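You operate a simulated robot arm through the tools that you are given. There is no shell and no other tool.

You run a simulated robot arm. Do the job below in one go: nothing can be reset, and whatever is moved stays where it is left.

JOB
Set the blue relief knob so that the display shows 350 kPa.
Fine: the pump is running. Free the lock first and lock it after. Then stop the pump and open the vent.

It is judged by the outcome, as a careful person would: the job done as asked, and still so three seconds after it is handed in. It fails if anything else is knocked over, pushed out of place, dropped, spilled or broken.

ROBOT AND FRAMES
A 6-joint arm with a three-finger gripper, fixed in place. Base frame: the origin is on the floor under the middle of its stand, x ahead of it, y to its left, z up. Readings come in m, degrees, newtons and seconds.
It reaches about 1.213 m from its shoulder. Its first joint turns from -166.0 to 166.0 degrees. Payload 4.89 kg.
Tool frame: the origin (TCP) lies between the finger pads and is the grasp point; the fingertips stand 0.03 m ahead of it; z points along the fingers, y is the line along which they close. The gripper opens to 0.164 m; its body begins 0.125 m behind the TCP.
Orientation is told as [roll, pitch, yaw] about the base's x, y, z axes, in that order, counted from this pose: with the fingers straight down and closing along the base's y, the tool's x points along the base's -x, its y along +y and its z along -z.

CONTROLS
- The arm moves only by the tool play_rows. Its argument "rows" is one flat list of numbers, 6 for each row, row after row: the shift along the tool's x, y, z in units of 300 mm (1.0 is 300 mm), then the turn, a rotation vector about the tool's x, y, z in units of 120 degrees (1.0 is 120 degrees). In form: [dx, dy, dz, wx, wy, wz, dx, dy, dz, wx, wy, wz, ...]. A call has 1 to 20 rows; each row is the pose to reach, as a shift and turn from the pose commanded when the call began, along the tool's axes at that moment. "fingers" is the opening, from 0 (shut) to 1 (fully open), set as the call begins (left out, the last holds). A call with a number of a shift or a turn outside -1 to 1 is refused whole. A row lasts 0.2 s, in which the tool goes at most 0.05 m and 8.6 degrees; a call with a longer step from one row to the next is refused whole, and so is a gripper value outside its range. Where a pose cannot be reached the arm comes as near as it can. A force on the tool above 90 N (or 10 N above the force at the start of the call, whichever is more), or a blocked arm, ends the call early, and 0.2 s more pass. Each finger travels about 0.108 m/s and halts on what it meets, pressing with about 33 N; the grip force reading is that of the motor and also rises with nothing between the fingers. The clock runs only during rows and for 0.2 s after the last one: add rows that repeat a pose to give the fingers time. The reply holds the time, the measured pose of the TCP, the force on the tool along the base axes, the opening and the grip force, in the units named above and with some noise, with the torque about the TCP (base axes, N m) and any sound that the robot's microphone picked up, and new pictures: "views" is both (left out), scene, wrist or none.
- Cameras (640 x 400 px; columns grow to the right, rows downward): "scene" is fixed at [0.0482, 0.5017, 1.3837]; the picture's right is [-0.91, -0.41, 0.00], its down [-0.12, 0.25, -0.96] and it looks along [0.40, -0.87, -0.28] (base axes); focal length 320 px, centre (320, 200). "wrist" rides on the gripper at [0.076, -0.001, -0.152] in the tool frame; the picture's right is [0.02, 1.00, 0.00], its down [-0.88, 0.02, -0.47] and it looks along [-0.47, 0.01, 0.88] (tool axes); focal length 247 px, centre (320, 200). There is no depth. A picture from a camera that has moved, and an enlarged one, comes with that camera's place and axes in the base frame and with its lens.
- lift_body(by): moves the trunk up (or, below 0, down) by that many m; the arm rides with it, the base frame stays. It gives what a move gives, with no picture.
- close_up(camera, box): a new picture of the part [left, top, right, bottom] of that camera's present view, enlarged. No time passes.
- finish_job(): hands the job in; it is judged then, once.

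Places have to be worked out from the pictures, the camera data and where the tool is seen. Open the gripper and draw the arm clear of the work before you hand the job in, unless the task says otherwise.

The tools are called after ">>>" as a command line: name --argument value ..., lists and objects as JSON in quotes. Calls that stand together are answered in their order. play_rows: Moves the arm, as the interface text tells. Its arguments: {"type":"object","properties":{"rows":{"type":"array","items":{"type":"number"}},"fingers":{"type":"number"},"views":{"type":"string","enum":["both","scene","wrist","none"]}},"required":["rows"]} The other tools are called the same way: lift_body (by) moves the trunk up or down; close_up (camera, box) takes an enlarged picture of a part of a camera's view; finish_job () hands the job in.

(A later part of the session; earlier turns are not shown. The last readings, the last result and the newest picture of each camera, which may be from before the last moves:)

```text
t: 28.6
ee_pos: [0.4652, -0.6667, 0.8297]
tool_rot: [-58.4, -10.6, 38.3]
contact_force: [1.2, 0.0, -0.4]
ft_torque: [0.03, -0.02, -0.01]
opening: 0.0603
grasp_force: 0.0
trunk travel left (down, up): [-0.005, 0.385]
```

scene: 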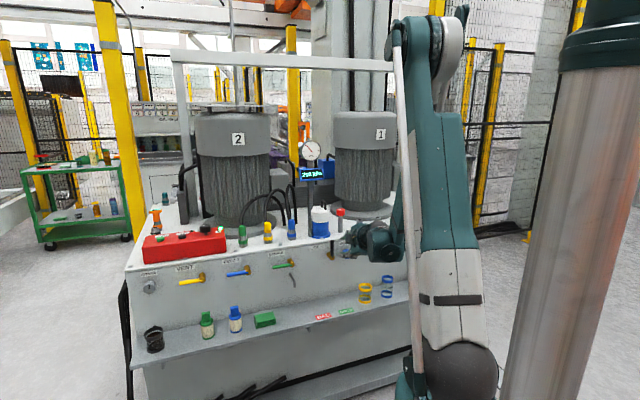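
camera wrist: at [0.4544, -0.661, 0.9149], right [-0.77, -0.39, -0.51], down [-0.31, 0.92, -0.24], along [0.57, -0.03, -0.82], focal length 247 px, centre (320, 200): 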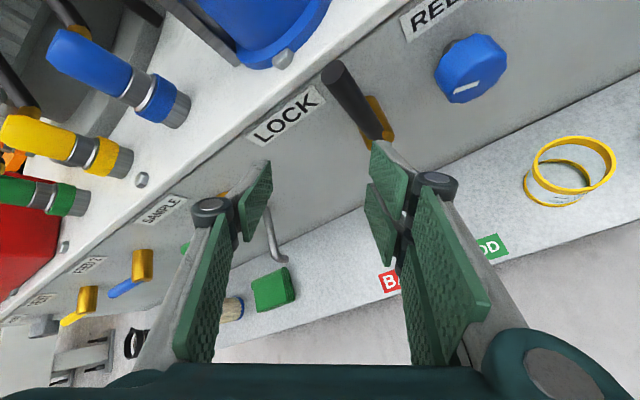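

No limit flagged. I complete the second half of the roll while moving to a standoff 9 cm short of the knob along the approach line.

>>> play_rows --rows '[0.0239, 0.0105, 0.0242, 0.0044, 0.0108, 0.0684, 0.0478, 0.0211, 0.0483, 0.0088, 0.0216, 0.1369, 0.0716, 0.0316, 0.0725, 0.0132, 0.0324, 0.2053, 0.0955, 0.0422, 0.0967, 0.0176, 0.0433, 0.2738, 0.1194, 0.0527, 0.1208, 0.022, 0.0541, 0.3422, 0.1433, 0.0632, 0.145, 0.0264, 0.0649, 0.4106, 0.1671, 0.0738, 0.1691, 0.0308, 0.0757, 0.4791, 0.191, 0.0843, 0.1933, 0.0352, 0.0865, 0.5475]' --views "both"

```text
t: 30.4
ee_pos: [0.4492, -0.7231, 0.7681]
tool_rot: [-24.6, -51.5, -27.0]
contact_force: [0.5, 0.1, 0.5]
ft_torque: [-0.02, 0.04, 0.04]
opening: 0.0601
grasp_force: 0.1
trunk travel left (down, up): [-0.005, 0.385]
camera wrist: at [0.3375, -0.5965, 0.7954], right [0.69, 0.67, -0.28], down [0.29, 0.09, 0.95], along [0.66, -0.74, -0.13], focal length 247 px, centre (320, 200)
```

scene: 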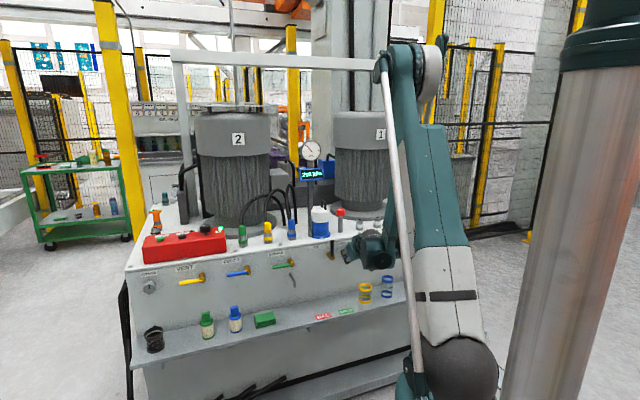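
wrist: 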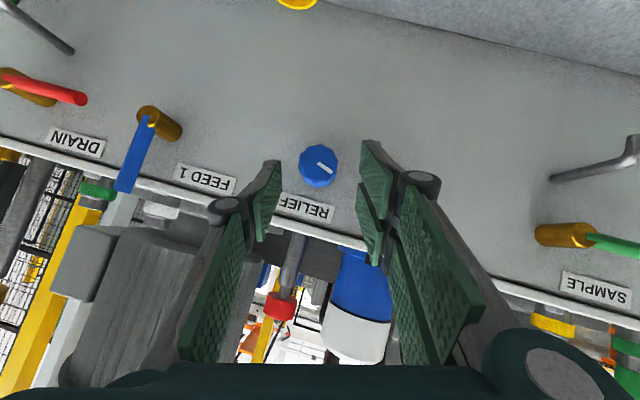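

The knob is now centred between the open fingers, seen nearly head-on (picture upside-down). I enlarge to fix its exact centre and mark.

>>> close_up --camera "wrist" --box '[240, 110, 400, 240]'

>>> close_up --camera "scene" --box '[284, 136, 404, 286]'

```text
3.08 times, centred on (320, 175) of wrist
camera zoom: at [0.3375, -0.5965, 0.7954], right [0.69, 0.67, -0.28], down [0.29, 0.09, 0.95], along [0.66, -0.74, -0.13], focal length 760 px, centre (320, 277)
```

zoom: 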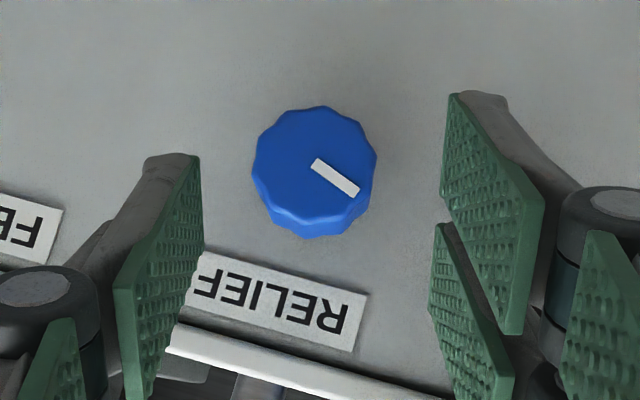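

```text
2.67 times, centred on (344, 211) of scene
camera zoom: at [0.0482, 0.5017, 1.3837], right [-0.91, -0.41, 0.0], down [-0.12, 0.25, -0.96], along [0.4, -0.87, -0.28], focal length 853 px, centre (256, 171)
```

zoom: 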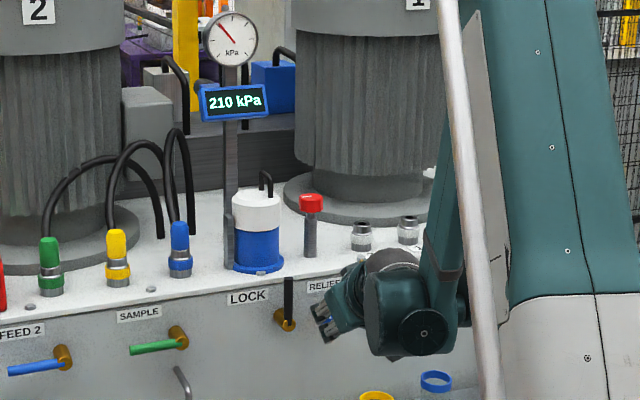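

The knob centre is at t≈-0.186, z≈0.725, slightly higher than first judged. I correct upward and advance along the approach line so the pads straddle the knob, then check before closing.

>>> play_rows --rows '[-0.0237, -0.003, 0.03, 0, 0, 0, -0.0473, -0.006, 0.09, 0, 0, 0, -0.0473, -0.006, 0.15, 0, 0, 0, -0.0473, -0.006, 0.21, 0, 0, 0, -0.0473, -0.006, 0.2647, 0, 0, 0]' --views "both"

>>> close_up --camera "wrist" --box '[224, 90, 416, 210]'

```text
t: 31.6
ee_pos: [0.4918, -0.7831, 0.7355]
tool_rot: [-24.7, -51.4, -26.8]
contact_force: [0.1, 0.4, 0.3]
ft_torque: [0.03, 0.0, 0.05]
opening: 0.0599
grasp_force: 0.1
trunk travel left (down, up): [-0.005, 0.385]
camera wrist: at [0.3796, -0.6573, 0.7631], right [0.69, 0.67, -0.28], down [0.29, 0.09, 0.95], along [0.66, -0.74, -0.13], focal length 247 px, centre (320, 200)
```

scene: 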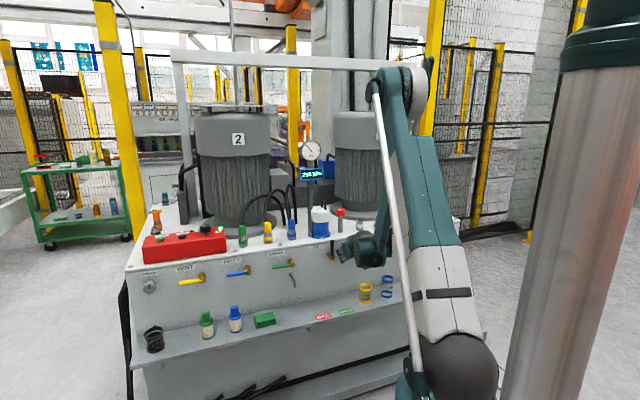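
wrist: 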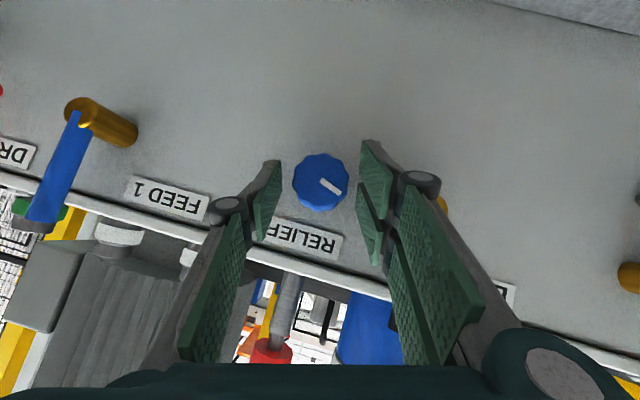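

```text
3.33 times, centred on (320, 150) of wrist
camera zoom: at [0.3796, -0.6573, 0.7631], right [0.69, 0.67, -0.28], down [0.29, 0.09, 0.95], along [0.66, -0.74, -0.13], focal length 823 px, centre (320, 367)
```

zoom: 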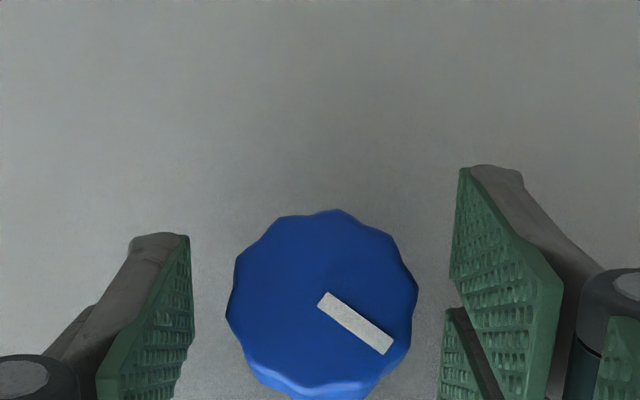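

The knob sits centred between the pads with about 13 mm tip overlap. I close on it, holding the arm still.

>>> play_rows --rows '[0, 0, 0, 0, 0, 0, 0, 0, 0, 0, 0, 0, 0, 0, 0, 0, 0, 0]' --fingers 0 --views "both"

>>> close_up --camera "wrist" --box '[224, 90, 416, 210]'

>>> close_up --camera "scene" --box '[280, 130, 360, 180]'

```text
t: 32.4
ee_pos: [0.4931, -0.7843, 0.7348]
tool_rot: [-24.5, -51.3, -26.8]
contact_force: [10.0, 7.7, -9.6]
ft_torque: [0.21, 0.02, 0.43]
opening: 0.0412
grasp_force: 44.5
trunk travel left (down, up): [-0.005, 0.385]
camera wrist: at [0.3803, -0.6572, 0.7626], right [0.69, 0.67, -0.28], down [0.29, 0.09, 0.95], along [0.66, -0.74, -0.13], focal length 247 px, centre (320, 200)
```

scene: 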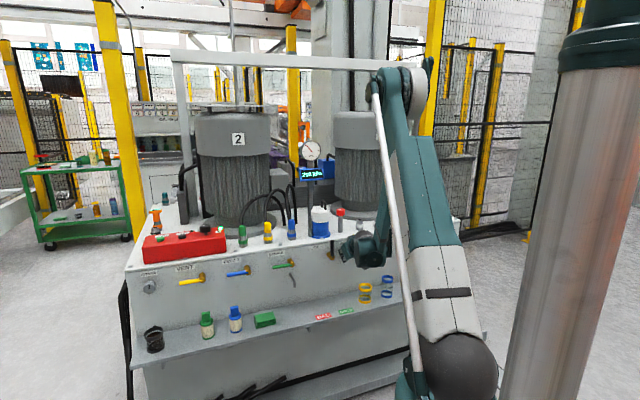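
wrist: 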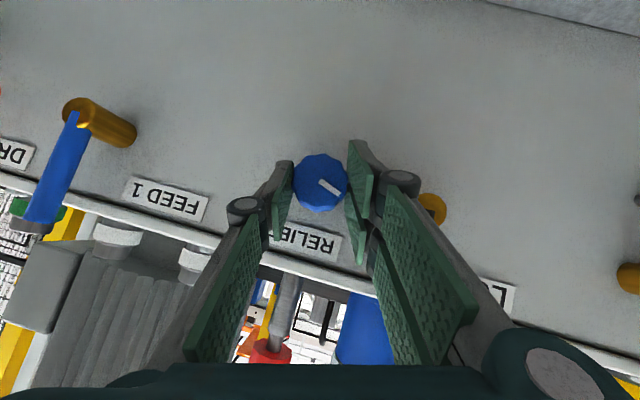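

```text
3.33 times, centred on (320, 150) of wrist
camera zoom: at [0.3803, -0.6572, 0.7626], right [0.69, 0.67, -0.28], down [0.29, 0.09, 0.95], along [0.66, -0.74, -0.13], focal length 823 px, centre (320, 367)
```

zoom: 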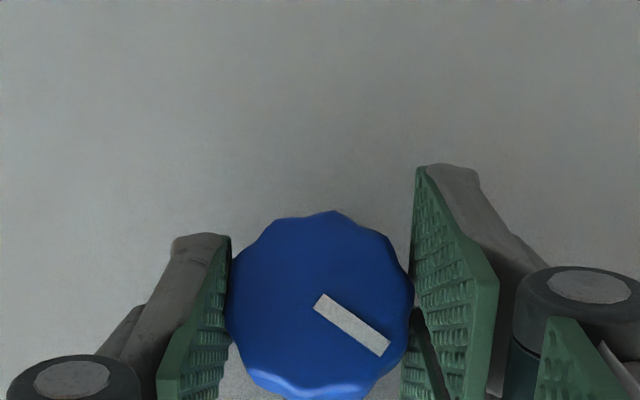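

```text
8.00 times, centred on (320, 155) of scene
camera zoom: at [0.0482, 0.5017, 1.3837], right [-0.91, -0.41, 0.0], down [-0.12, 0.25, -0.96], along [0.4, -0.87, -0.28], focal length 2559 px, centre (320, 560)
```

zoom: 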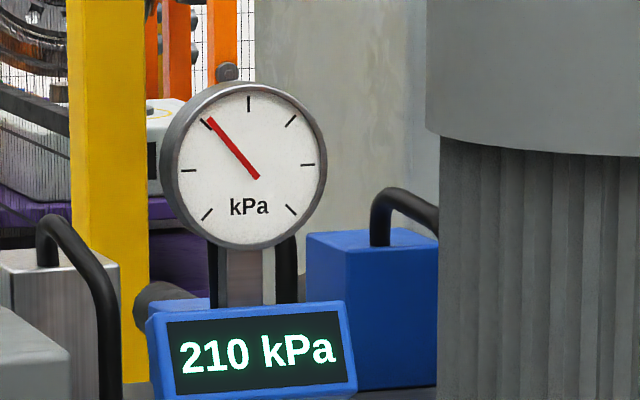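

Gripped at 41 mm and the display still shows 210. I turn the knob 8° clockwise about its own axis as a test and read the display.

>>> play_rows --rows '[0, -0.0021, 0, -0.0196, 0.0001, 0.027, 0, -0.0042, 0, -0.0391, 0.0002, 0.054, 0, -0.0042, 0, -0.0391, 0.0002, 0.054]' --views "wrist"

>>> close_up --camera "scene" --box '[280, 130, 360, 180]'

>>> close_up --camera "wrist" --box '[224, 90, 416, 210]'

```text
t: 33.2
ee_pos: [0.4912, -0.785, 0.7359]
tool_rot: [-11.9, -53.4, -37.0]
contact_force: [8.2, 8.0, -11.8]
ft_torque: [0.61, 0.41, 0.27]
opening: 0.0412
grasp_force: 45.6
trunk travel left (down, up): [-0.005, 0.385]
camera wrist: at [0.3766, -0.6606, 0.7635], right [0.71, 0.69, -0.14], down [0.2, 0.0, 0.98], along [0.68, -0.72, -0.14], focal length 247 px, centre (320, 200)
```

wrist: 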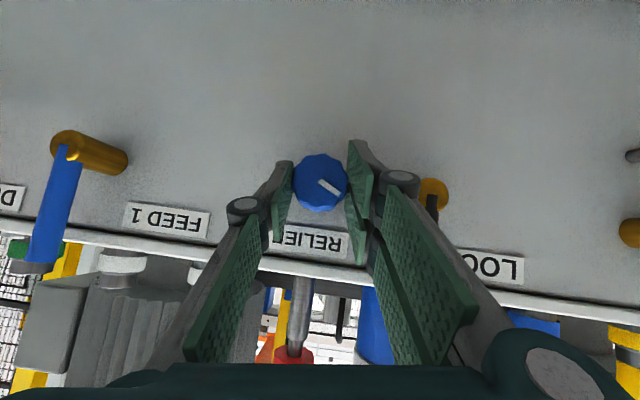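

```text
8.00 times, centred on (320, 155) of scene
camera zoom: at [0.0482, 0.5017, 1.3837], right [-0.91, -0.41, 0.0], down [-0.12, 0.25, -0.96], along [0.4, -0.87, -0.28], focal length 2559 px, centre (320, 560)
```

zoom: 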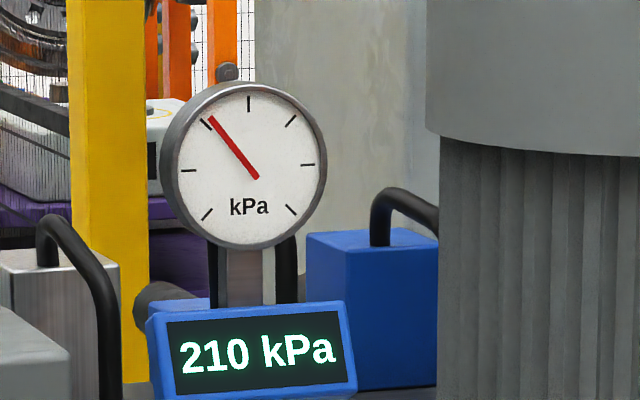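

```text
3.33 times, centred on (320, 150) of wrist
camera zoom: at [0.3766, -0.6606, 0.7635], right [0.71, 0.69, -0.14], down [0.2, 0.0, 0.98], along [0.68, -0.72, -0.14], focal length 823 px, centre (320, 367)
```

zoom: 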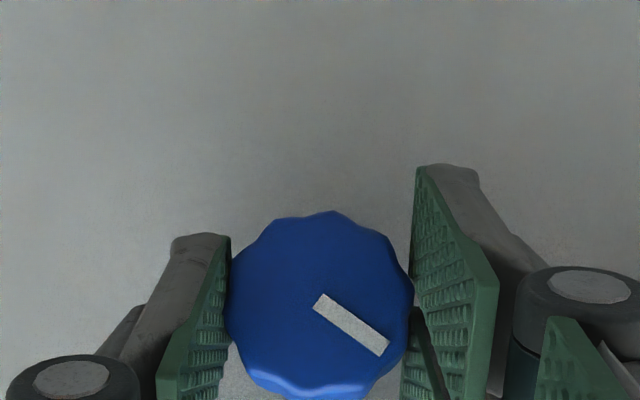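

The knob turned with the fingers (the mark is fixed in the tool view), but the display hasn't changed yet. The needle may have moved very slightly. I hold still a second to see if it lags.

>>> play_rows --rows '[0, 0, 0, 0, 0, 0, 0, 0, 0, 0, 0, 0, 0, 0, 0, 0, 0, 0, 0, 0, 0, 0, 0, 0, 0, 0, 0, 0, 0, 0]' --views "none"

>>> close_up --camera "scene" --box '[280, 130, 360, 180]'

```text
t: 34.4
ee_pos: [0.4916, -0.7847, 0.7343]
tool_rot: [-12.0, -53.3, -36.9]
contact_force: [5.5, 8.9, -14.1]
ft_torque: [0.36, 0.17, 0.26]
opening: 0.0411
grasp_force: 45.5
trunk travel left (down, up): [-0.005, 0.385]
```

```text
8.00 times, centred on (320, 155) of scene
camera zoom: at [0.0482, 0.5017, 1.3837], right [-0.91, -0.41, 0.0], down [-0.12, 0.25, -0.96], along [0.4, -0.87, -0.28], focal length 2559 px, centre (320, 560)
```

zoom: 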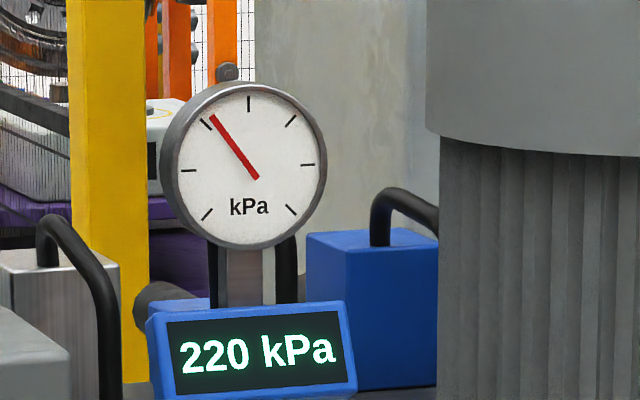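

The display now reads 220, so it lags and rounds to 10 kPa. Clockwise raises the pressure, and the gauge ticks look like 0–600 by 100. I turn another 30° clockwise and hold to let it settle.

>>> play_rows --rows '[0.0002, -0.0039, 0, -0.0367, 0.0002, 0.0506, 0.0008, -0.0078, 0.0006, -0.0734, 0.0004, 0.1012, 0.0018, -0.0115, 0.0013, -0.11, 0.0007, 0.1518, 0.0033, -0.015, 0.0024, -0.1467, 0.0009, 0.2024, 0.0033, -0.015, 0.0024, -0.1467, 0.0009, 0.2024, 0.0033, -0.015, 0.0024, -0.1467, 0.0009, 0.2024, 0.0033, -0.015, 0.0024, -0.1467, 0.0009, 0.2024, 0.0033, -0.015, 0.0024, -0.1467, 0.0009, 0.2024, 0.0033, -0.015, 0.0024, -0.1467, 0.0009, 0.2024, 0.0033, -0.015, 0.0024, -0.1467, 0.0009, 0.2024]' --views "both"

>>> close_up --camera "scene" --box '[280, 130, 360, 180]'

>>> close_up --camera "wrist" --box '[224, 90, 416, 210]'

```text
t: 36.6
ee_pos: [0.4862, -0.789, 0.7346]
tool_rot: [35.6, -48.1, -74.6]
contact_force: [14.6, -17.6, 20.5]
ft_torque: [-0.58, -0.65, -0.33]
opening: 0.0415
grasp_force: 44.8
trunk travel left (down, up): [-0.005, 0.385]
camera wrist: at [0.3623, -0.6738, 0.7603], right [0.67, 0.65, 0.37], down [-0.17, -0.35, 0.92], along [0.73, -0.68, -0.12], focal length 247 px, centre (320, 200)
```

scene: 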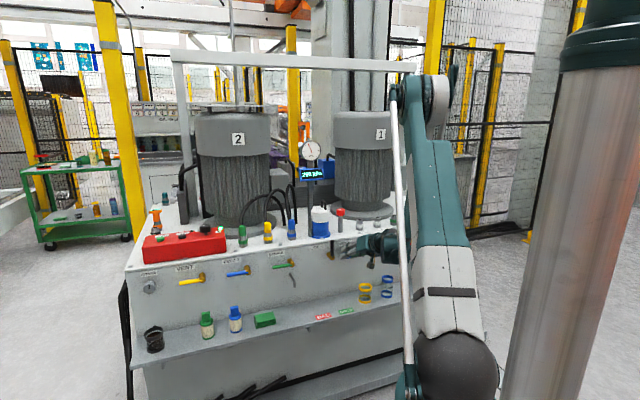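
wrist: 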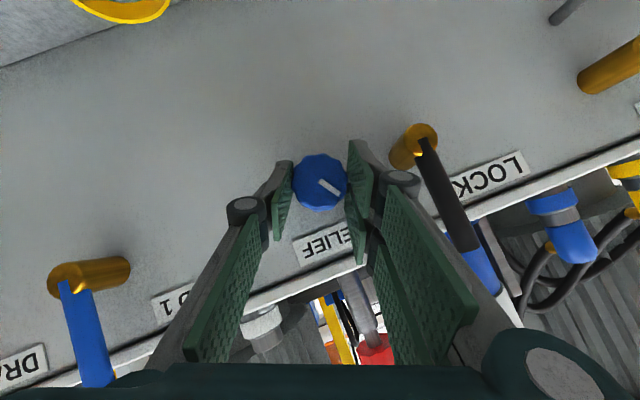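

```text
8.00 times, centred on (320, 155) of scene
camera zoom: at [0.0482, 0.5017, 1.3837], right [-0.91, -0.41, 0.0], down [-0.12, 0.25, -0.96], along [0.4, -0.87, -0.28], focal length 2559 px, centre (320, 560)
```

zoom: 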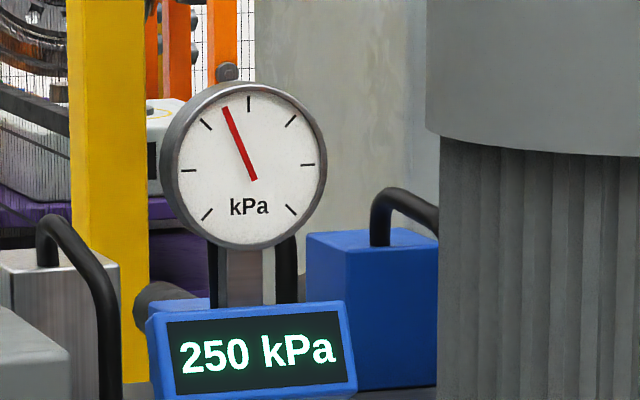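

```text
3.33 times, centred on (320, 150) of wrist
camera zoom: at [0.3623, -0.6738, 0.7603], right [0.67, 0.65, 0.37], down [-0.17, -0.35, 0.92], along [0.73, -0.68, -0.12], focal length 823 px, centre (320, 367)
```

zoom: 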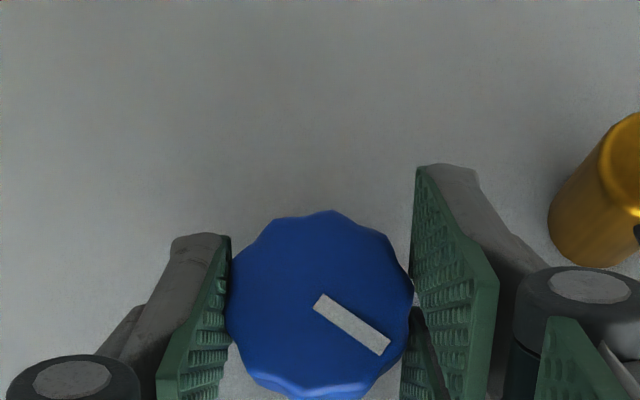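

Reading 250 after 38° in total, maybe still rising. I hold two seconds to let it settle for a calibration.

>>> play_rows --rows '[0, 0, 0, 0, 0, 0, 0, 0, 0, 0, 0, 0, 0, 0, 0, 0, 0, 0, 0, 0, 0, 0, 0, 0, 0, 0, 0, 0, 0, 0, 0, 0, 0, 0, 0, 0, 0, 0, 0, 0, 0, 0, 0, 0, 0, 0, 0, 0, 0, 0, 0, 0, 0, 0, 0, 0, 0, 0, 0, 0]' --views "none"

>>> close_up --camera "scene" --box '[280, 130, 360, 180]'

```text
t: 38.8
ee_pos: [0.4862, -0.7882, 0.7354]
tool_rot: [35.7, -48.1, -74.7]
contact_force: [10.8, -19.4, 20.6]
ft_torque: [-0.55, -0.57, -0.41]
opening: 0.0412
grasp_force: 45.0
trunk travel left (down, up): [-0.005, 0.385]
```

```text
8.00 times, centred on (320, 155) of scene
camera zoom: at [0.0482, 0.5017, 1.3837], right [-0.91, -0.41, 0.0], down [-0.12, 0.25, -0.96], along [0.4, -0.87, -0.28], focal length 2559 px, centre (320, 560)
```

zoom: 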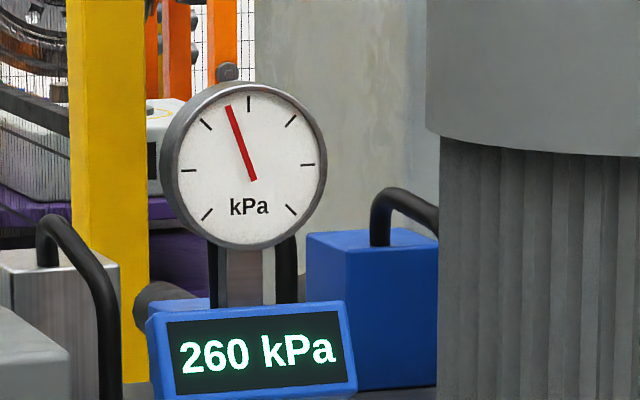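

260 now, so about 1.3 kPa per degree; roughly 70° more is needed. The geometry allows more clockwise turn in this grip, so I turn another 20° and watch for limits.

>>> play_rows --rows '[0.0002, -0.0037, 0.0001, -0.0342, 0.0002, 0.0472, 0.0007, -0.0073, 0.0005, -0.0685, 0.0004, 0.0945, 0.0015, -0.0103, 0.0011, -0.0978, 0.0006, 0.1349, 0.0015, -0.0103, 0.0011, -0.0978, 0.0006, 0.1349, 0.0015, -0.0103, 0.0011, -0.0978, 0.0006, 0.1349]' --views "both"

>>> close_up --camera "wrist" --box '[224, 90, 416, 210]'

```text
t: 40.0
ee_pos: [0.4834, -0.7906, 0.7324]
tool_rot: [57.6, -36.2, -89.6]
contact_force: [-12.2, 4.2, 3.7]
ft_torque: [0.1, 0.09, -0.02]
opening: 0.0409
grasp_force: 45.0
trunk travel left (down, up): [-0.005, 0.385]
camera wrist: at [0.3541, -0.6809, 0.7527], right [0.53, 0.52, 0.67], down [-0.39, -0.55, 0.74], along [0.75, -0.65, -0.1], focal length 247 px, centre (320, 200)
```

scene: 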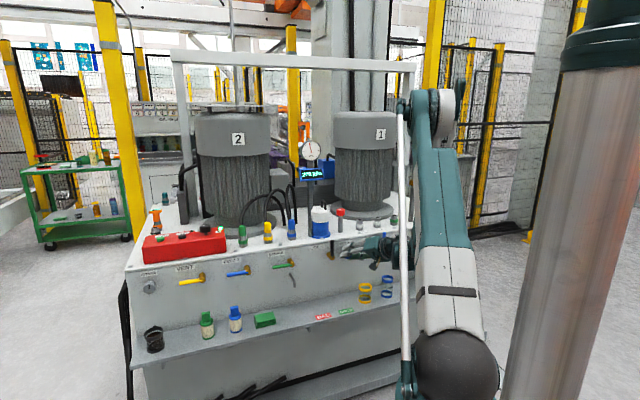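
wrist: 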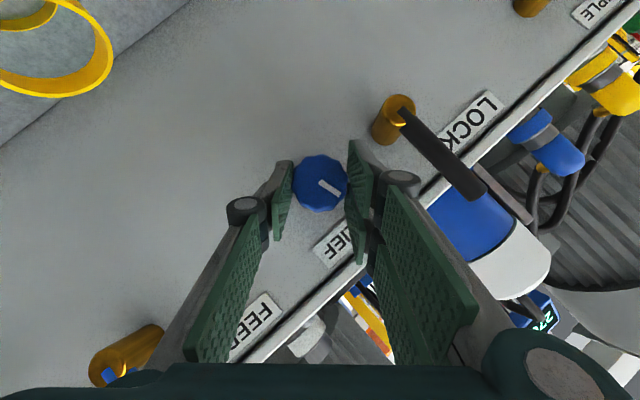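

```text
3.33 times, centred on (320, 150) of wrist
camera zoom: at [0.3541, -0.6809, 0.7527], right [0.53, 0.52, 0.67], down [-0.39, -0.55, 0.74], along [0.75, -0.65, -0.1], focal length 823 px, centre (320, 367)
```

zoom: 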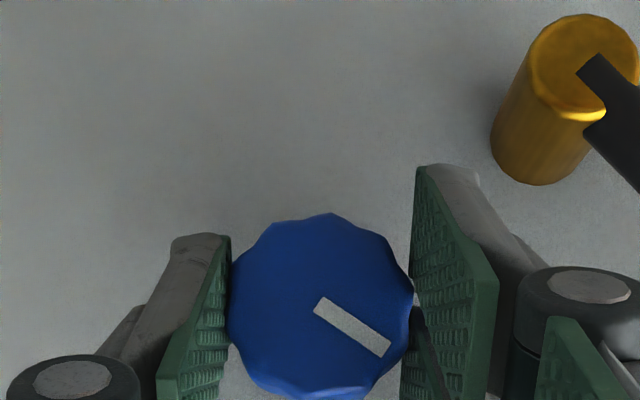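

No slip and no limit at 58° in total, with low forces. I turn another 20° and hold for settling.

>>> play_rows --rows '[0.0002, -0.0037, 0.0001, -0.0342, 0.0002, 0.0472, 0.0007, -0.0073, 0.0005, -0.0685, 0.0004, 0.0945, 0.0015, -0.0103, 0.0011, -0.0978, 0.0006, 0.1349, 0.0015, -0.0103, 0.0011, -0.0978, 0.0006, 0.1349, 0.0015, -0.0103, 0.0011, -0.0978, 0.0006, 0.1349, 0.0015, -0.0103, 0.0011, -0.0978, 0.0006, 0.1349, 0.0015, -0.0103, 0.0011, -0.0978, 0.0006, 0.1349, 0.0015, -0.0103, 0.0011, -0.0978, 0.0006, 0.1349, 0.0015, -0.0103, 0.0011, -0.0978, 0.0006, 0.1349, 0.0015, -0.0103, 0.0011, -0.0978, 0.0006, 0.1349, 0.0015, -0.0103, 0.0011, -0.0978, 0.0006, 0.1349, 0.0015, -0.0103, 0.0011, -0.0978, 0.0006, 0.1349]' --views "both"

>>> close_up --camera "scene" --box '[280, 130, 360, 180]'

>>> close_up --camera "wrist" --box '[224, 90, 416, 210]'

```text
t: 42.6
ee_pos: [0.4832, -0.7917, 0.7296]
tool_rot: [73.0, -21.4, -97.2]
contact_force: [-28.7, 14.7, -16.0]
ft_torque: [0.39, 0.61, -0.05]
opening: 0.0412
grasp_force: 44.9
trunk travel left (down, up): [-0.005, 0.385]
camera wrist: at [0.3487, -0.6863, 0.742], right [0.34, 0.33, 0.88], down [-0.54, -0.7, 0.47], along [0.77, -0.63, -0.06], focal length 247 px, centre (320, 200)
```

scene: 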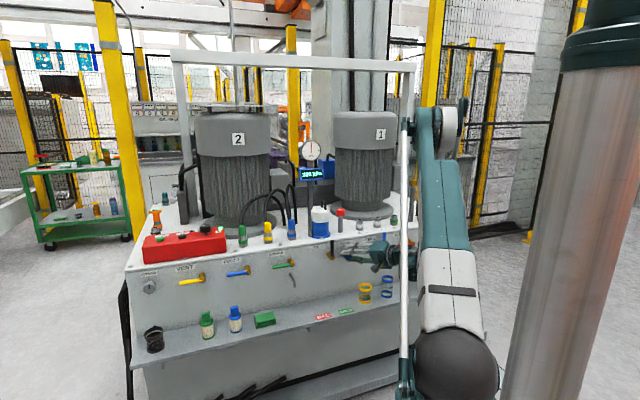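
wrist: 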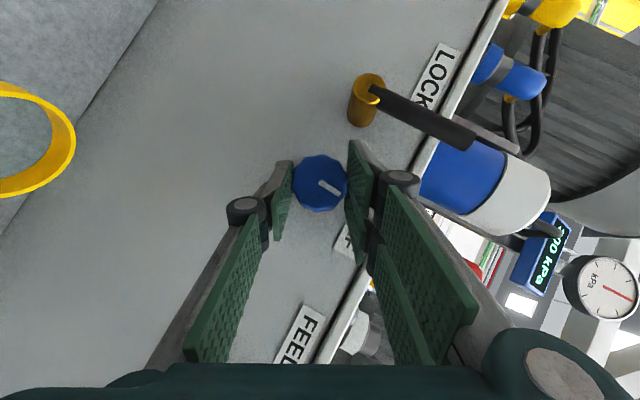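

```text
8.00 times, centred on (320, 155) of scene
camera zoom: at [0.0482, 0.5017, 1.3837], right [-0.91, -0.41, 0.0], down [-0.12, 0.25, -0.96], along [0.4, -0.87, -0.28], focal length 2559 px, centre (320, 560)
```

zoom: 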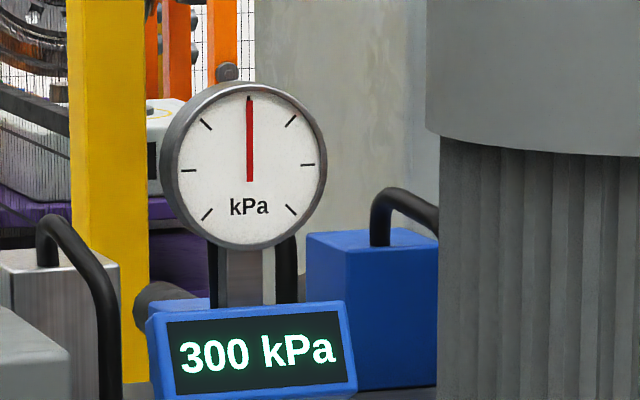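

```text
3.33 times, centred on (320, 150) of wrist
camera zoom: at [0.3487, -0.6863, 0.742], right [0.34, 0.33, 0.88], down [-0.54, -0.7, 0.47], along [0.77, -0.63, -0.06], focal length 823 px, centre (320, 367)
```

zoom: 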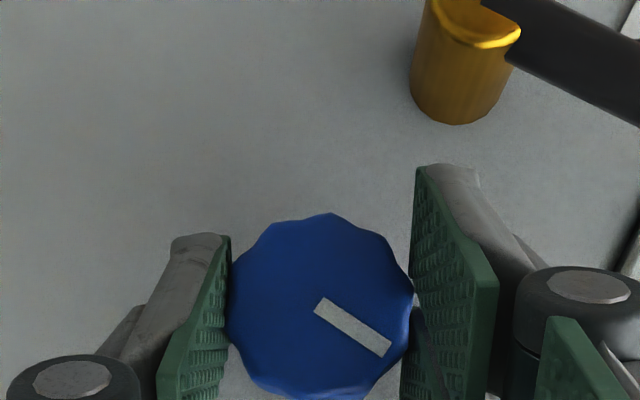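

300 kPa at 78° in total. The reaction force is growing (30 N), so I let it settle for a second, read it, then open the fingers to regrip.

>>> play_rows --rows '[0, 0, 0, 0, 0, 0, 0, 0, 0, 0, 0, 0, 0, 0, 0, 0, 0, 0, 0, 0, 0, 0, 0, 0, 0, 0, 0, 0, 0, 0]' --views "none"

>>> close_up --camera "scene" --box '[280, 130, 360, 180]'

>>> play_rows --rows '[0, 0, 0, 0, 0, 0, 0, 0, 0, 0, 0, 0]' --fingers 0.366 --views "wrist"

>>> close_up --camera "wrist" --box '[224, 90, 416, 210]'

```text
t: 43.8
ee_pos: [0.4837, -0.7909, 0.7308]
tool_rot: [73.1, -21.4, -97.1]
contact_force: [-30.0, 16.1, -18.7]
ft_torque: [0.45, 0.75, -0.09]
opening: 0.0411
grasp_force: 44.5
trunk travel left (down, up): [-0.005, 0.385]
```

```text
8.00 times, centred on (320, 155) of scene
camera zoom: at [0.0482, 0.5017, 1.3837], right [-0.91, -0.41, 0.0], down [-0.12, 0.25, -0.96], along [0.4, -0.87, -0.28], focal length 2559 px, centre (320, 560)
```

zoom: 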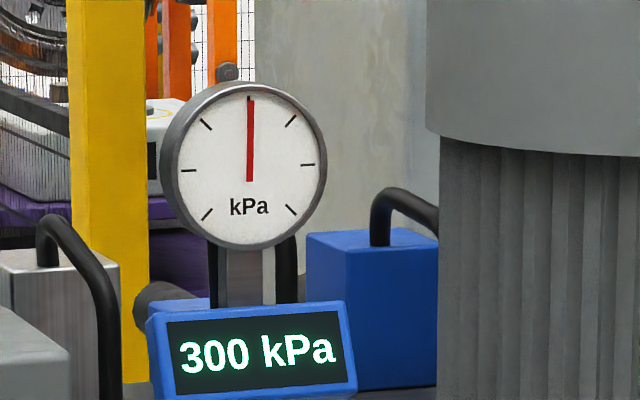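

```text
t: 44.4
ee_pos: [0.4845, -0.7915, 0.7303]
tool_rot: [73.1, -21.4, -97.2]
contact_force: [0.3, -0.5, 0.7]
ft_torque: [0.0, 0.01, 0.0]
opening: 0.0602
grasp_force: 0.1
trunk travel left (down, up): [-0.005, 0.385]
camera wrist: at [0.3494, -0.6864, 0.7423], right [0.34, 0.33, 0.88], down [-0.54, -0.7, 0.47], along [0.77, -0.63, -0.06], focal length 247 px, centre (320, 200)
```

wrist: 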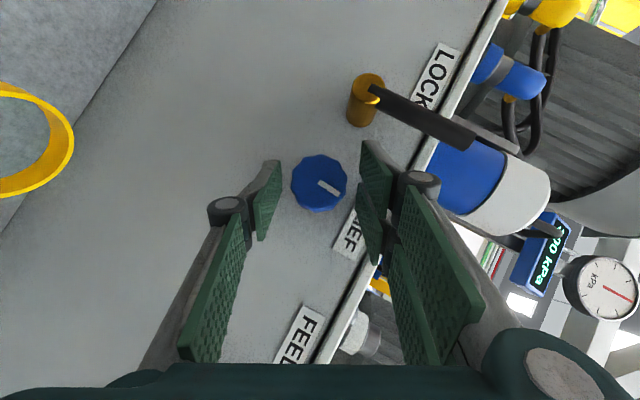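

```text
3.33 times, centred on (320, 150) of wrist
camera zoom: at [0.3494, -0.6864, 0.7423], right [0.34, 0.33, 0.88], down [-0.54, -0.7, 0.47], along [0.77, -0.63, -0.06], focal length 823 px, centre (320, 367)
```

zoom: 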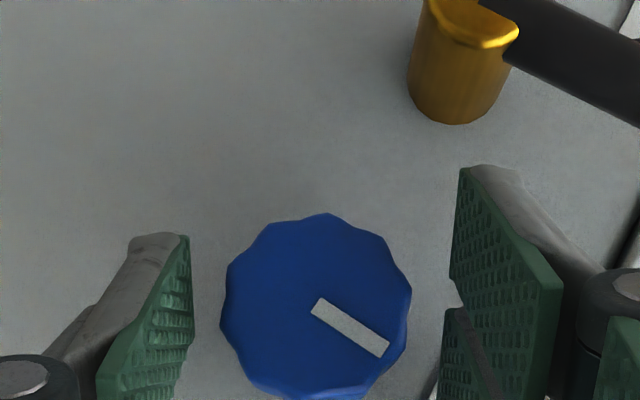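

Settled at 300 (needle about 301), so about 1.15 kPa per degree; about 42° more is needed. With the fingers open I swing back 60° counter-clockwise around the knob for a fresh grip.

>>> play_rows --rows '[0.0002, 0.0039, 0.0002, 0.0367, -0.0002, -0.0506, 0.0008, 0.0078, 0.0006, 0.0734, -0.0004, -0.1012, 0.0018, 0.0115, 0.0013, 0.11, -0.0007, -0.1518, 0.0033, 0.015, 0.0024, 0.1467, -0.0009, -0.2024, 0.005, 0.0183, 0.0036, 0.1834, -0.0011, -0.253, 0.0071, 0.0212, 0.0052, 0.2201, -0.0013, -0.3036, 0.0095, 0.0238, 0.0069, 0.2567, -0.0016, -0.3542, 0.0121, 0.026, 0.0088, 0.2934, -0.0018, -0.4048]' --views "both"

>>> close_up --camera "wrist" --box '[224, 90, 416, 210]'

>>> close_up --camera "scene" --box '[280, 130, 360, 180]'

```text
t: 46.2
ee_pos: [0.4893, -0.786, 0.7345]
tool_rot: [4.9, -53.9, -50.6]
contact_force: [-0.6, -1.1, 0.0]
ft_torque: [-0.01, -0.08, 0.05]
opening: 0.06
grasp_force: 0.0
trunk travel left (down, up): [-0.005, 0.385]
camera wrist: at [0.3706, -0.6655, 0.7624], right [0.72, 0.7, 0.03], down [0.07, -0.12, 0.99], along [0.69, -0.71, -0.14], focal length 247 px, centre (320, 200)
```

scene: 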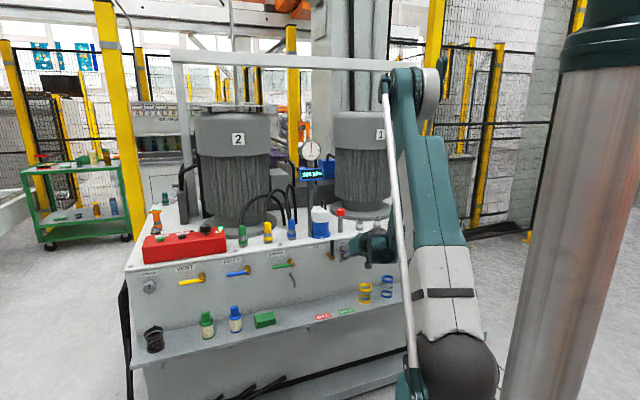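
wrist: 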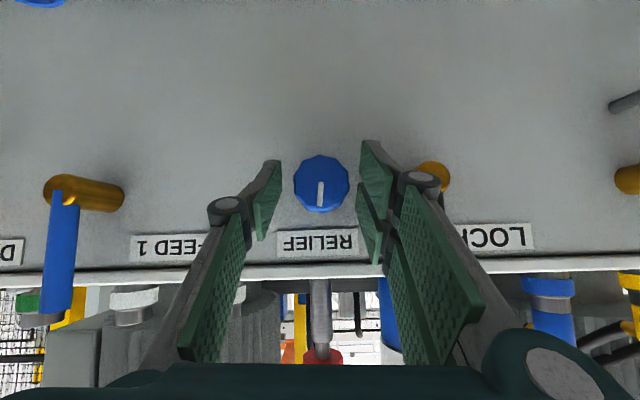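

```text
3.33 times, centred on (320, 150) of wrist
camera zoom: at [0.3706, -0.6655, 0.7624], right [0.72, 0.7, 0.03], down [0.07, -0.12, 0.99], along [0.69, -0.71, -0.14], focal length 823 px, centre (320, 367)
```

zoom: 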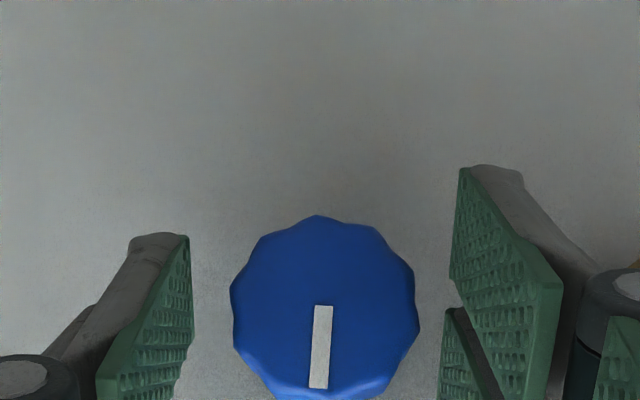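

```text
8.00 times, centred on (320, 155) of scene
camera zoom: at [0.0482, 0.5017, 1.3837], right [-0.91, -0.41, 0.0], down [-0.12, 0.25, -0.96], along [0.4, -0.87, -0.28], focal length 2559 px, centre (320, 560)
```

zoom: 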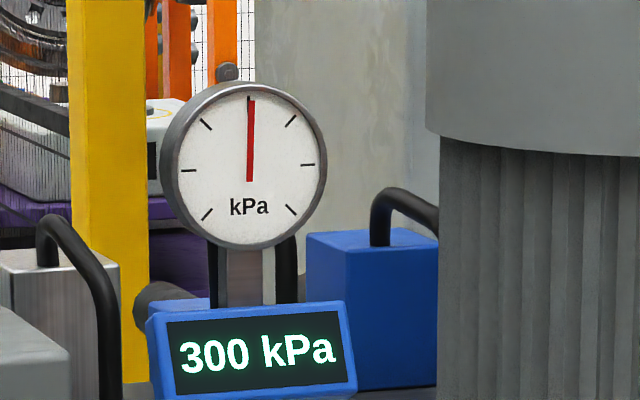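

The knob stayed at 300 with its mark now straight up. I grip again and hold.

>>> play_rows --rows '[0, 0, 0, 0, 0, 0, 0, 0, 0, 0, 0, 0, 0, 0, 0, 0, 0, 0]' --fingers 0 --views "wrist"

```text
t: 47.0
ee_pos: [0.4885, -0.7856, 0.7349]
tool_rot: [4.8, -53.9, -50.4]
contact_force: [7.0, 5.2, 1.6]
ft_torque: [-0.01, -0.1, 0.41]
opening: 0.0414
grasp_force: 44.8
trunk travel left (down, up): [-0.005, 0.385]
camera wrist: at [0.3714, -0.6649, 0.7626], right [0.72, 0.7, 0.03], down [0.07, -0.12, 0.99], along [0.69, -0.71, -0.14], focal length 247 px, centre (320, 200)
```

wrist: 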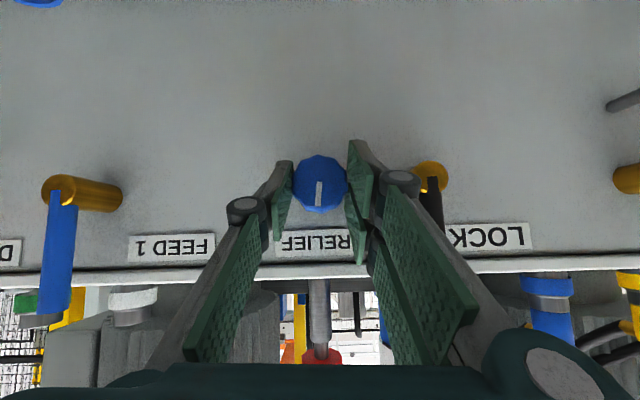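

Gripped again. I turn 38° clockwise and hold two seconds for the display to settle.

>>> play_rows --rows '[0.0002, -0.004, 0.0002, -0.0372, 0.0002, 0.0513, 0.0008, -0.0079, 0.0006, -0.0743, 0.0005, 0.1026, 0.0019, -0.0116, 0.0014, -0.1115, 0.0007, 0.1538, 0.0033, -0.0152, 0.0024, -0.1487, 0.0009, 0.2051, 0.0051, -0.0185, 0.0037, -0.1858, 0.0011, 0.2564, 0.0051, -0.0185, 0.0037, -0.1858, 0.0011, 0.2564, 0.0051, -0.0185, 0.0037, -0.1858, 0.0011, 0.2564, 0.0051, -0.0185, 0.0037, -0.1858, 0.0011, 0.2564, 0.0051, -0.0185, 0.0037, -0.1858, 0.0011, 0.2564, 0.0051, -0.0185, 0.0037, -0.1858, 0.0011, 0.2564, 0.0051, -0.0185, 0.0037, -0.1858, 0.0011, 0.2564, 0.0051, -0.0185, 0.0037, -0.1858, 0.0011, 0.2564, 0.0051, -0.0185, 0.0037, -0.1858, 0.0011, 0.2564, 0.0051, -0.0185, 0.0037, -0.1858, 0.0011, 0.2564, 0.0051, -0.0185, 0.0037, -0.1858, 0.0011, 0.2564, 0.0051, -0.0185, 0.0037, -0.1858, 0.0011, 0.2564, 0.0051, -0.0185, 0.0037, -0.1858, 0.0011, 0.2564]' --views "wrist"

>>> close_up --camera "scene" --box '[280, 130, 360, 180]'

```text
t: 50.6
ee_pos: [0.4848, -0.7902, 0.7332]
tool_rot: [55.7, -37.4, -88.5]
contact_force: [6.5, -1.5, -1.7]
ft_torque: [-0.01, -0.01, 0.21]
opening: 0.0412
grasp_force: 45.3
trunk travel left (down, up): [-0.005, 0.385]
camera wrist: at [0.355, -0.6802, 0.7532], right [0.55, 0.54, 0.64], down [-0.37, -0.54, 0.76], along [0.75, -0.65, -0.1], focal length 247 px, centre (320, 200)
```

wrist: 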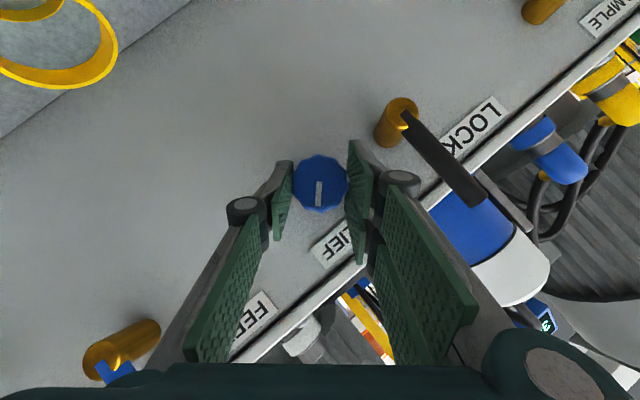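

```text
8.00 times, centred on (320, 155) of scene
camera zoom: at [0.0482, 0.5017, 1.3837], right [-0.91, -0.41, 0.0], down [-0.12, 0.25, -0.96], along [0.4, -0.87, -0.28], focal length 2559 px, centre (320, 560)
```

zoom: 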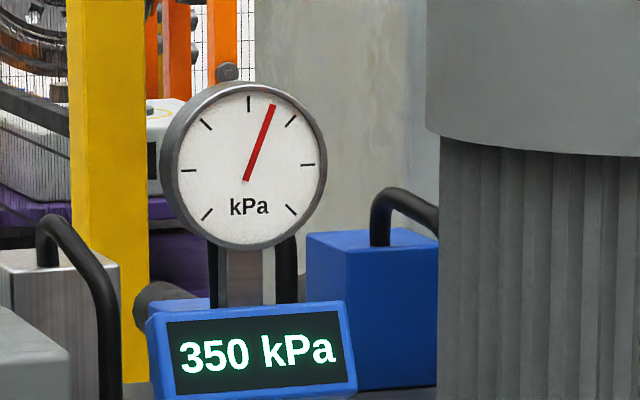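

Display 350, and from the needle and calibration I estimate about 347. I nudge 2.5° more to centre it and re-read after settling.

>>> play_rows --rows '[0, -0.0013, 0, -0.0122, 0.0001, 0.0169, 0, -0.0013, 0, -0.0122, 0.0001, 0.0169, 0, -0.0013, 0, -0.0122, 0.0001, 0.0169, 0, -0.0013, 0, -0.0122, 0.0001, 0.0169, 0, -0.0013, 0, -0.0122, 0.0001, 0.0169, 0, -0.0013, 0, -0.0122, 0.0001, 0.0169, 0, -0.0013, 0, -0.0122, 0.0001, 0.0169, 0, -0.0013, 0, -0.0122, 0.0001, 0.0169, 0, -0.0013, 0, -0.0122, 0.0001, 0.0169]' --views "none"

>>> close_up --camera "scene" --box '[296, 136, 328, 184]'

```text
t: 52.6
ee_pos: [0.4854, -0.791, 0.734]
tool_rot: [58.1, -35.8, -89.8]
contact_force: [-4.9, 8.4, -12.5]
ft_torque: [0.26, 0.35, 0.21]
opening: 0.041
grasp_force: 44.8
trunk travel left (down, up): [-0.005, 0.385]
```

```text
8.33 times, centred on (312, 160) of scene
camera zoom: at [0.0482, 0.5017, 1.3837], right [-0.91, -0.41, 0.0], down [-0.12, 0.25, -0.96], along [0.4, -0.87, -0.28], focal length 2666 px, centre (387, 533)
```

zoom: 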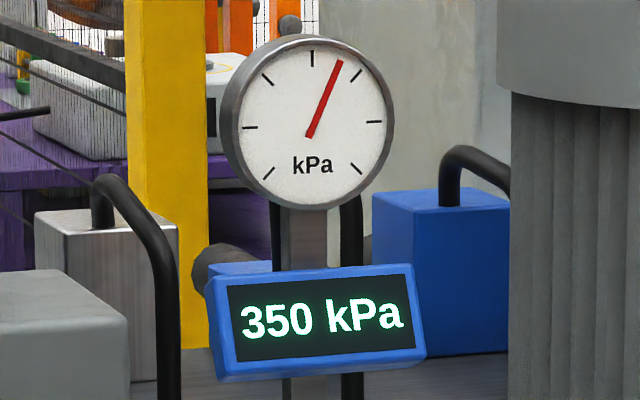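

350 with the needle mid-way between 300 and 400. I open the fingers and back straight off along the tool axis, then re-read.

>>> play_rows --rows '[0, 0, 0, 0, 0, 0, 0, 0, 0, 0, 0, 0]' --fingers 0.366 --views "none"

>>> play_rows --rows '[0, 0, -0.05, 0, 0, 0, 0, 0, -0.12, 0, 0, 0, 0, 0, -0.2, 0, 0, 0, 0, 0, -0.28, 0, 0, 0]' --views "both"

>>> close_up --camera "scene" --box '[280, 130, 360, 180]'

```text
t: 53.2
ee_pos: [0.4847, -0.7905, 0.7326]
tool_rot: [58.1, -35.7, -89.9]
contact_force: [0.7, 0.8, 0.0]
ft_torque: [-0.01, -0.01, -0.02]
opening: 0.0601
grasp_force: 0.1
trunk travel left (down, up): [-0.005, 0.385]
```

```text
t: 54.2
ee_pos: [0.4142, -0.7651, 0.7682]
tool_rot: [57.9, -35.9, -89.9]
contact_force: [1.2, -1.1, -0.6]
ft_torque: [0.02, -0.06, 0.06]
opening: 0.0598
grasp_force: 0.0
trunk travel left (down, up): [-0.005, 0.385]
camera wrist: at [0.2836, -0.6563, 0.7884], right [0.53, 0.52, 0.67], down [-0.39, -0.56, 0.73], along [0.75, -0.65, -0.1], focal length 247 px, centre (320, 200)
```

scene: 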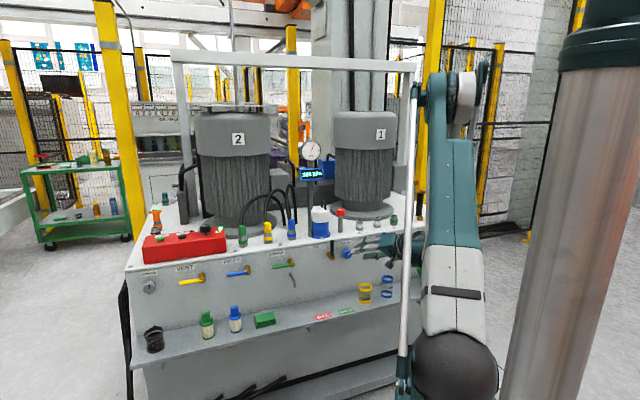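
wrist: 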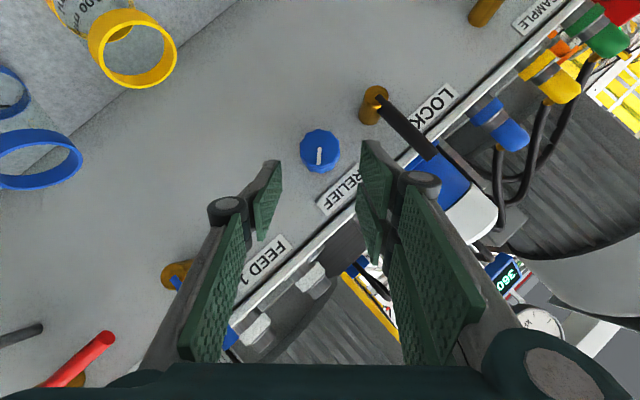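

```text
8.00 times, centred on (320, 155) of scene
camera zoom: at [0.0482, 0.5017, 1.3837], right [-0.91, -0.41, 0.0], down [-0.12, 0.25, -0.96], along [0.4, -0.87, -0.28], focal length 2559 px, centre (320, 560)
```

zoom: 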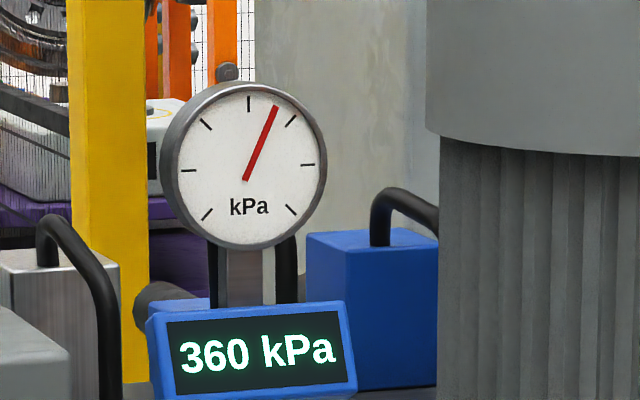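

After settling it crept to 360, so the true value is just above 355 and I overshot slightly. I wait to be sure it is steady before correcting.

>>> play_rows --rows '[0, 0, 0, 0, 0, 0, 0, 0, 0, 0, 0, 0, 0, 0, 0, 0, 0, 0, 0, 0, 0, 0, 0, 0, 0, 0, 0, 0, 0, 0, 0, 0, 0, 0, 0, 0, 0, 0, 0, 0, 0, 0, 0, 0, 0, 0, 0, 0, 0, 0, 0, 0, 0, 0, 0, 0, 0, 0, 0, 0, 0, 0, 0, 0, 0, 0, 0, 0, 0, 0, 0, 0, 0, 0, 0, 0, 0, 0]' --views "none"

>>> close_up --camera "scene" --box '[300, 138, 324, 154]'

>>> close_up --camera "scene" --box '[280, 130, 360, 180]'

>>> close_up --camera "wrist" --box '[224, 90, 416, 210]'

```text
t: 57.0
ee_pos: [0.4137, -0.7659, 0.7695]
tool_rot: [58.0, -36.0, -89.9]
contact_force: [0.4, 0.0, 0.4]
ft_torque: [-0.01, 0.0, -0.02]
opening: 0.06
grasp_force: 0.1
trunk travel left (down, up): [-0.005, 0.385]
```

```text
16.00 times, centred on (312, 146) of scene
camera zoom: at [0.0482, 0.5017, 1.3837], right [-0.91, -0.41, 0.0], down [-0.12, 0.25, -0.96], along [0.4, -0.87, -0.28], focal length 5119 px, centre (448, 1064)
```

zoom: 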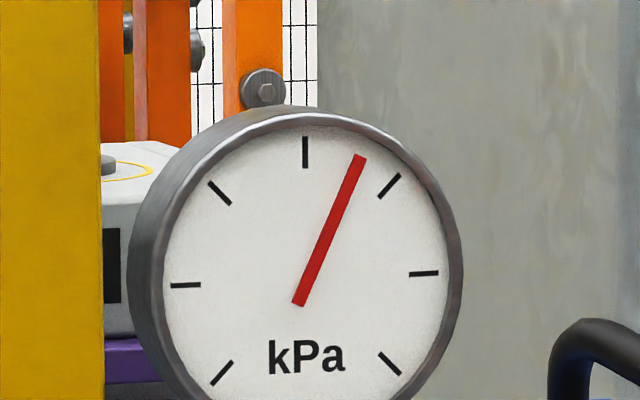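

```text
8.00 times, centred on (320, 155) of scene
camera zoom: at [0.0482, 0.5017, 1.3837], right [-0.91, -0.41, 0.0], down [-0.12, 0.25, -0.96], along [0.4, -0.87, -0.28], focal length 2559 px, centre (320, 560)
```

zoom: 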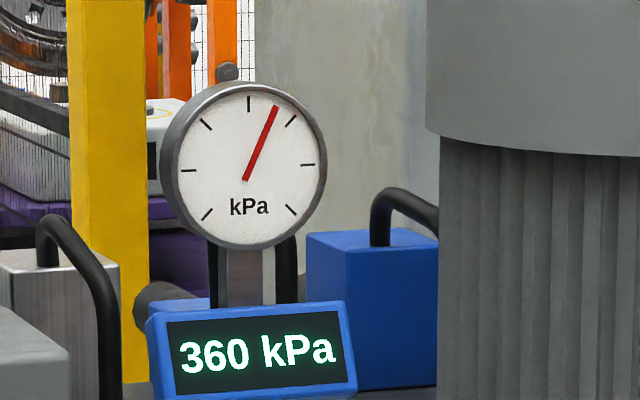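

```text
3.33 times, centred on (320, 150) of wrist
camera zoom: at [0.2835, -0.6563, 0.7886], right [0.53, 0.52, 0.67], down [-0.39, -0.56, 0.73], along [0.75, -0.65, -0.09], focal length 823 px, centre (320, 367)
```

zoom: 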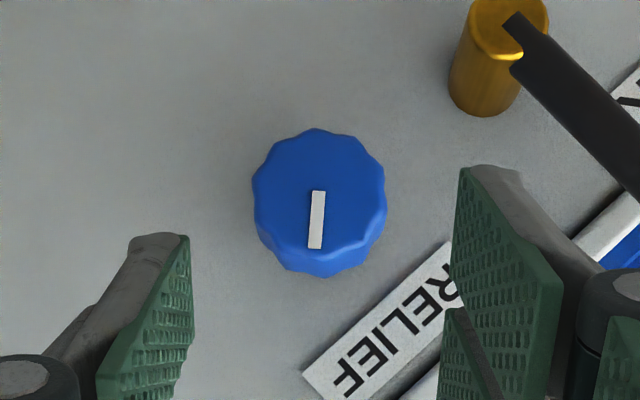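

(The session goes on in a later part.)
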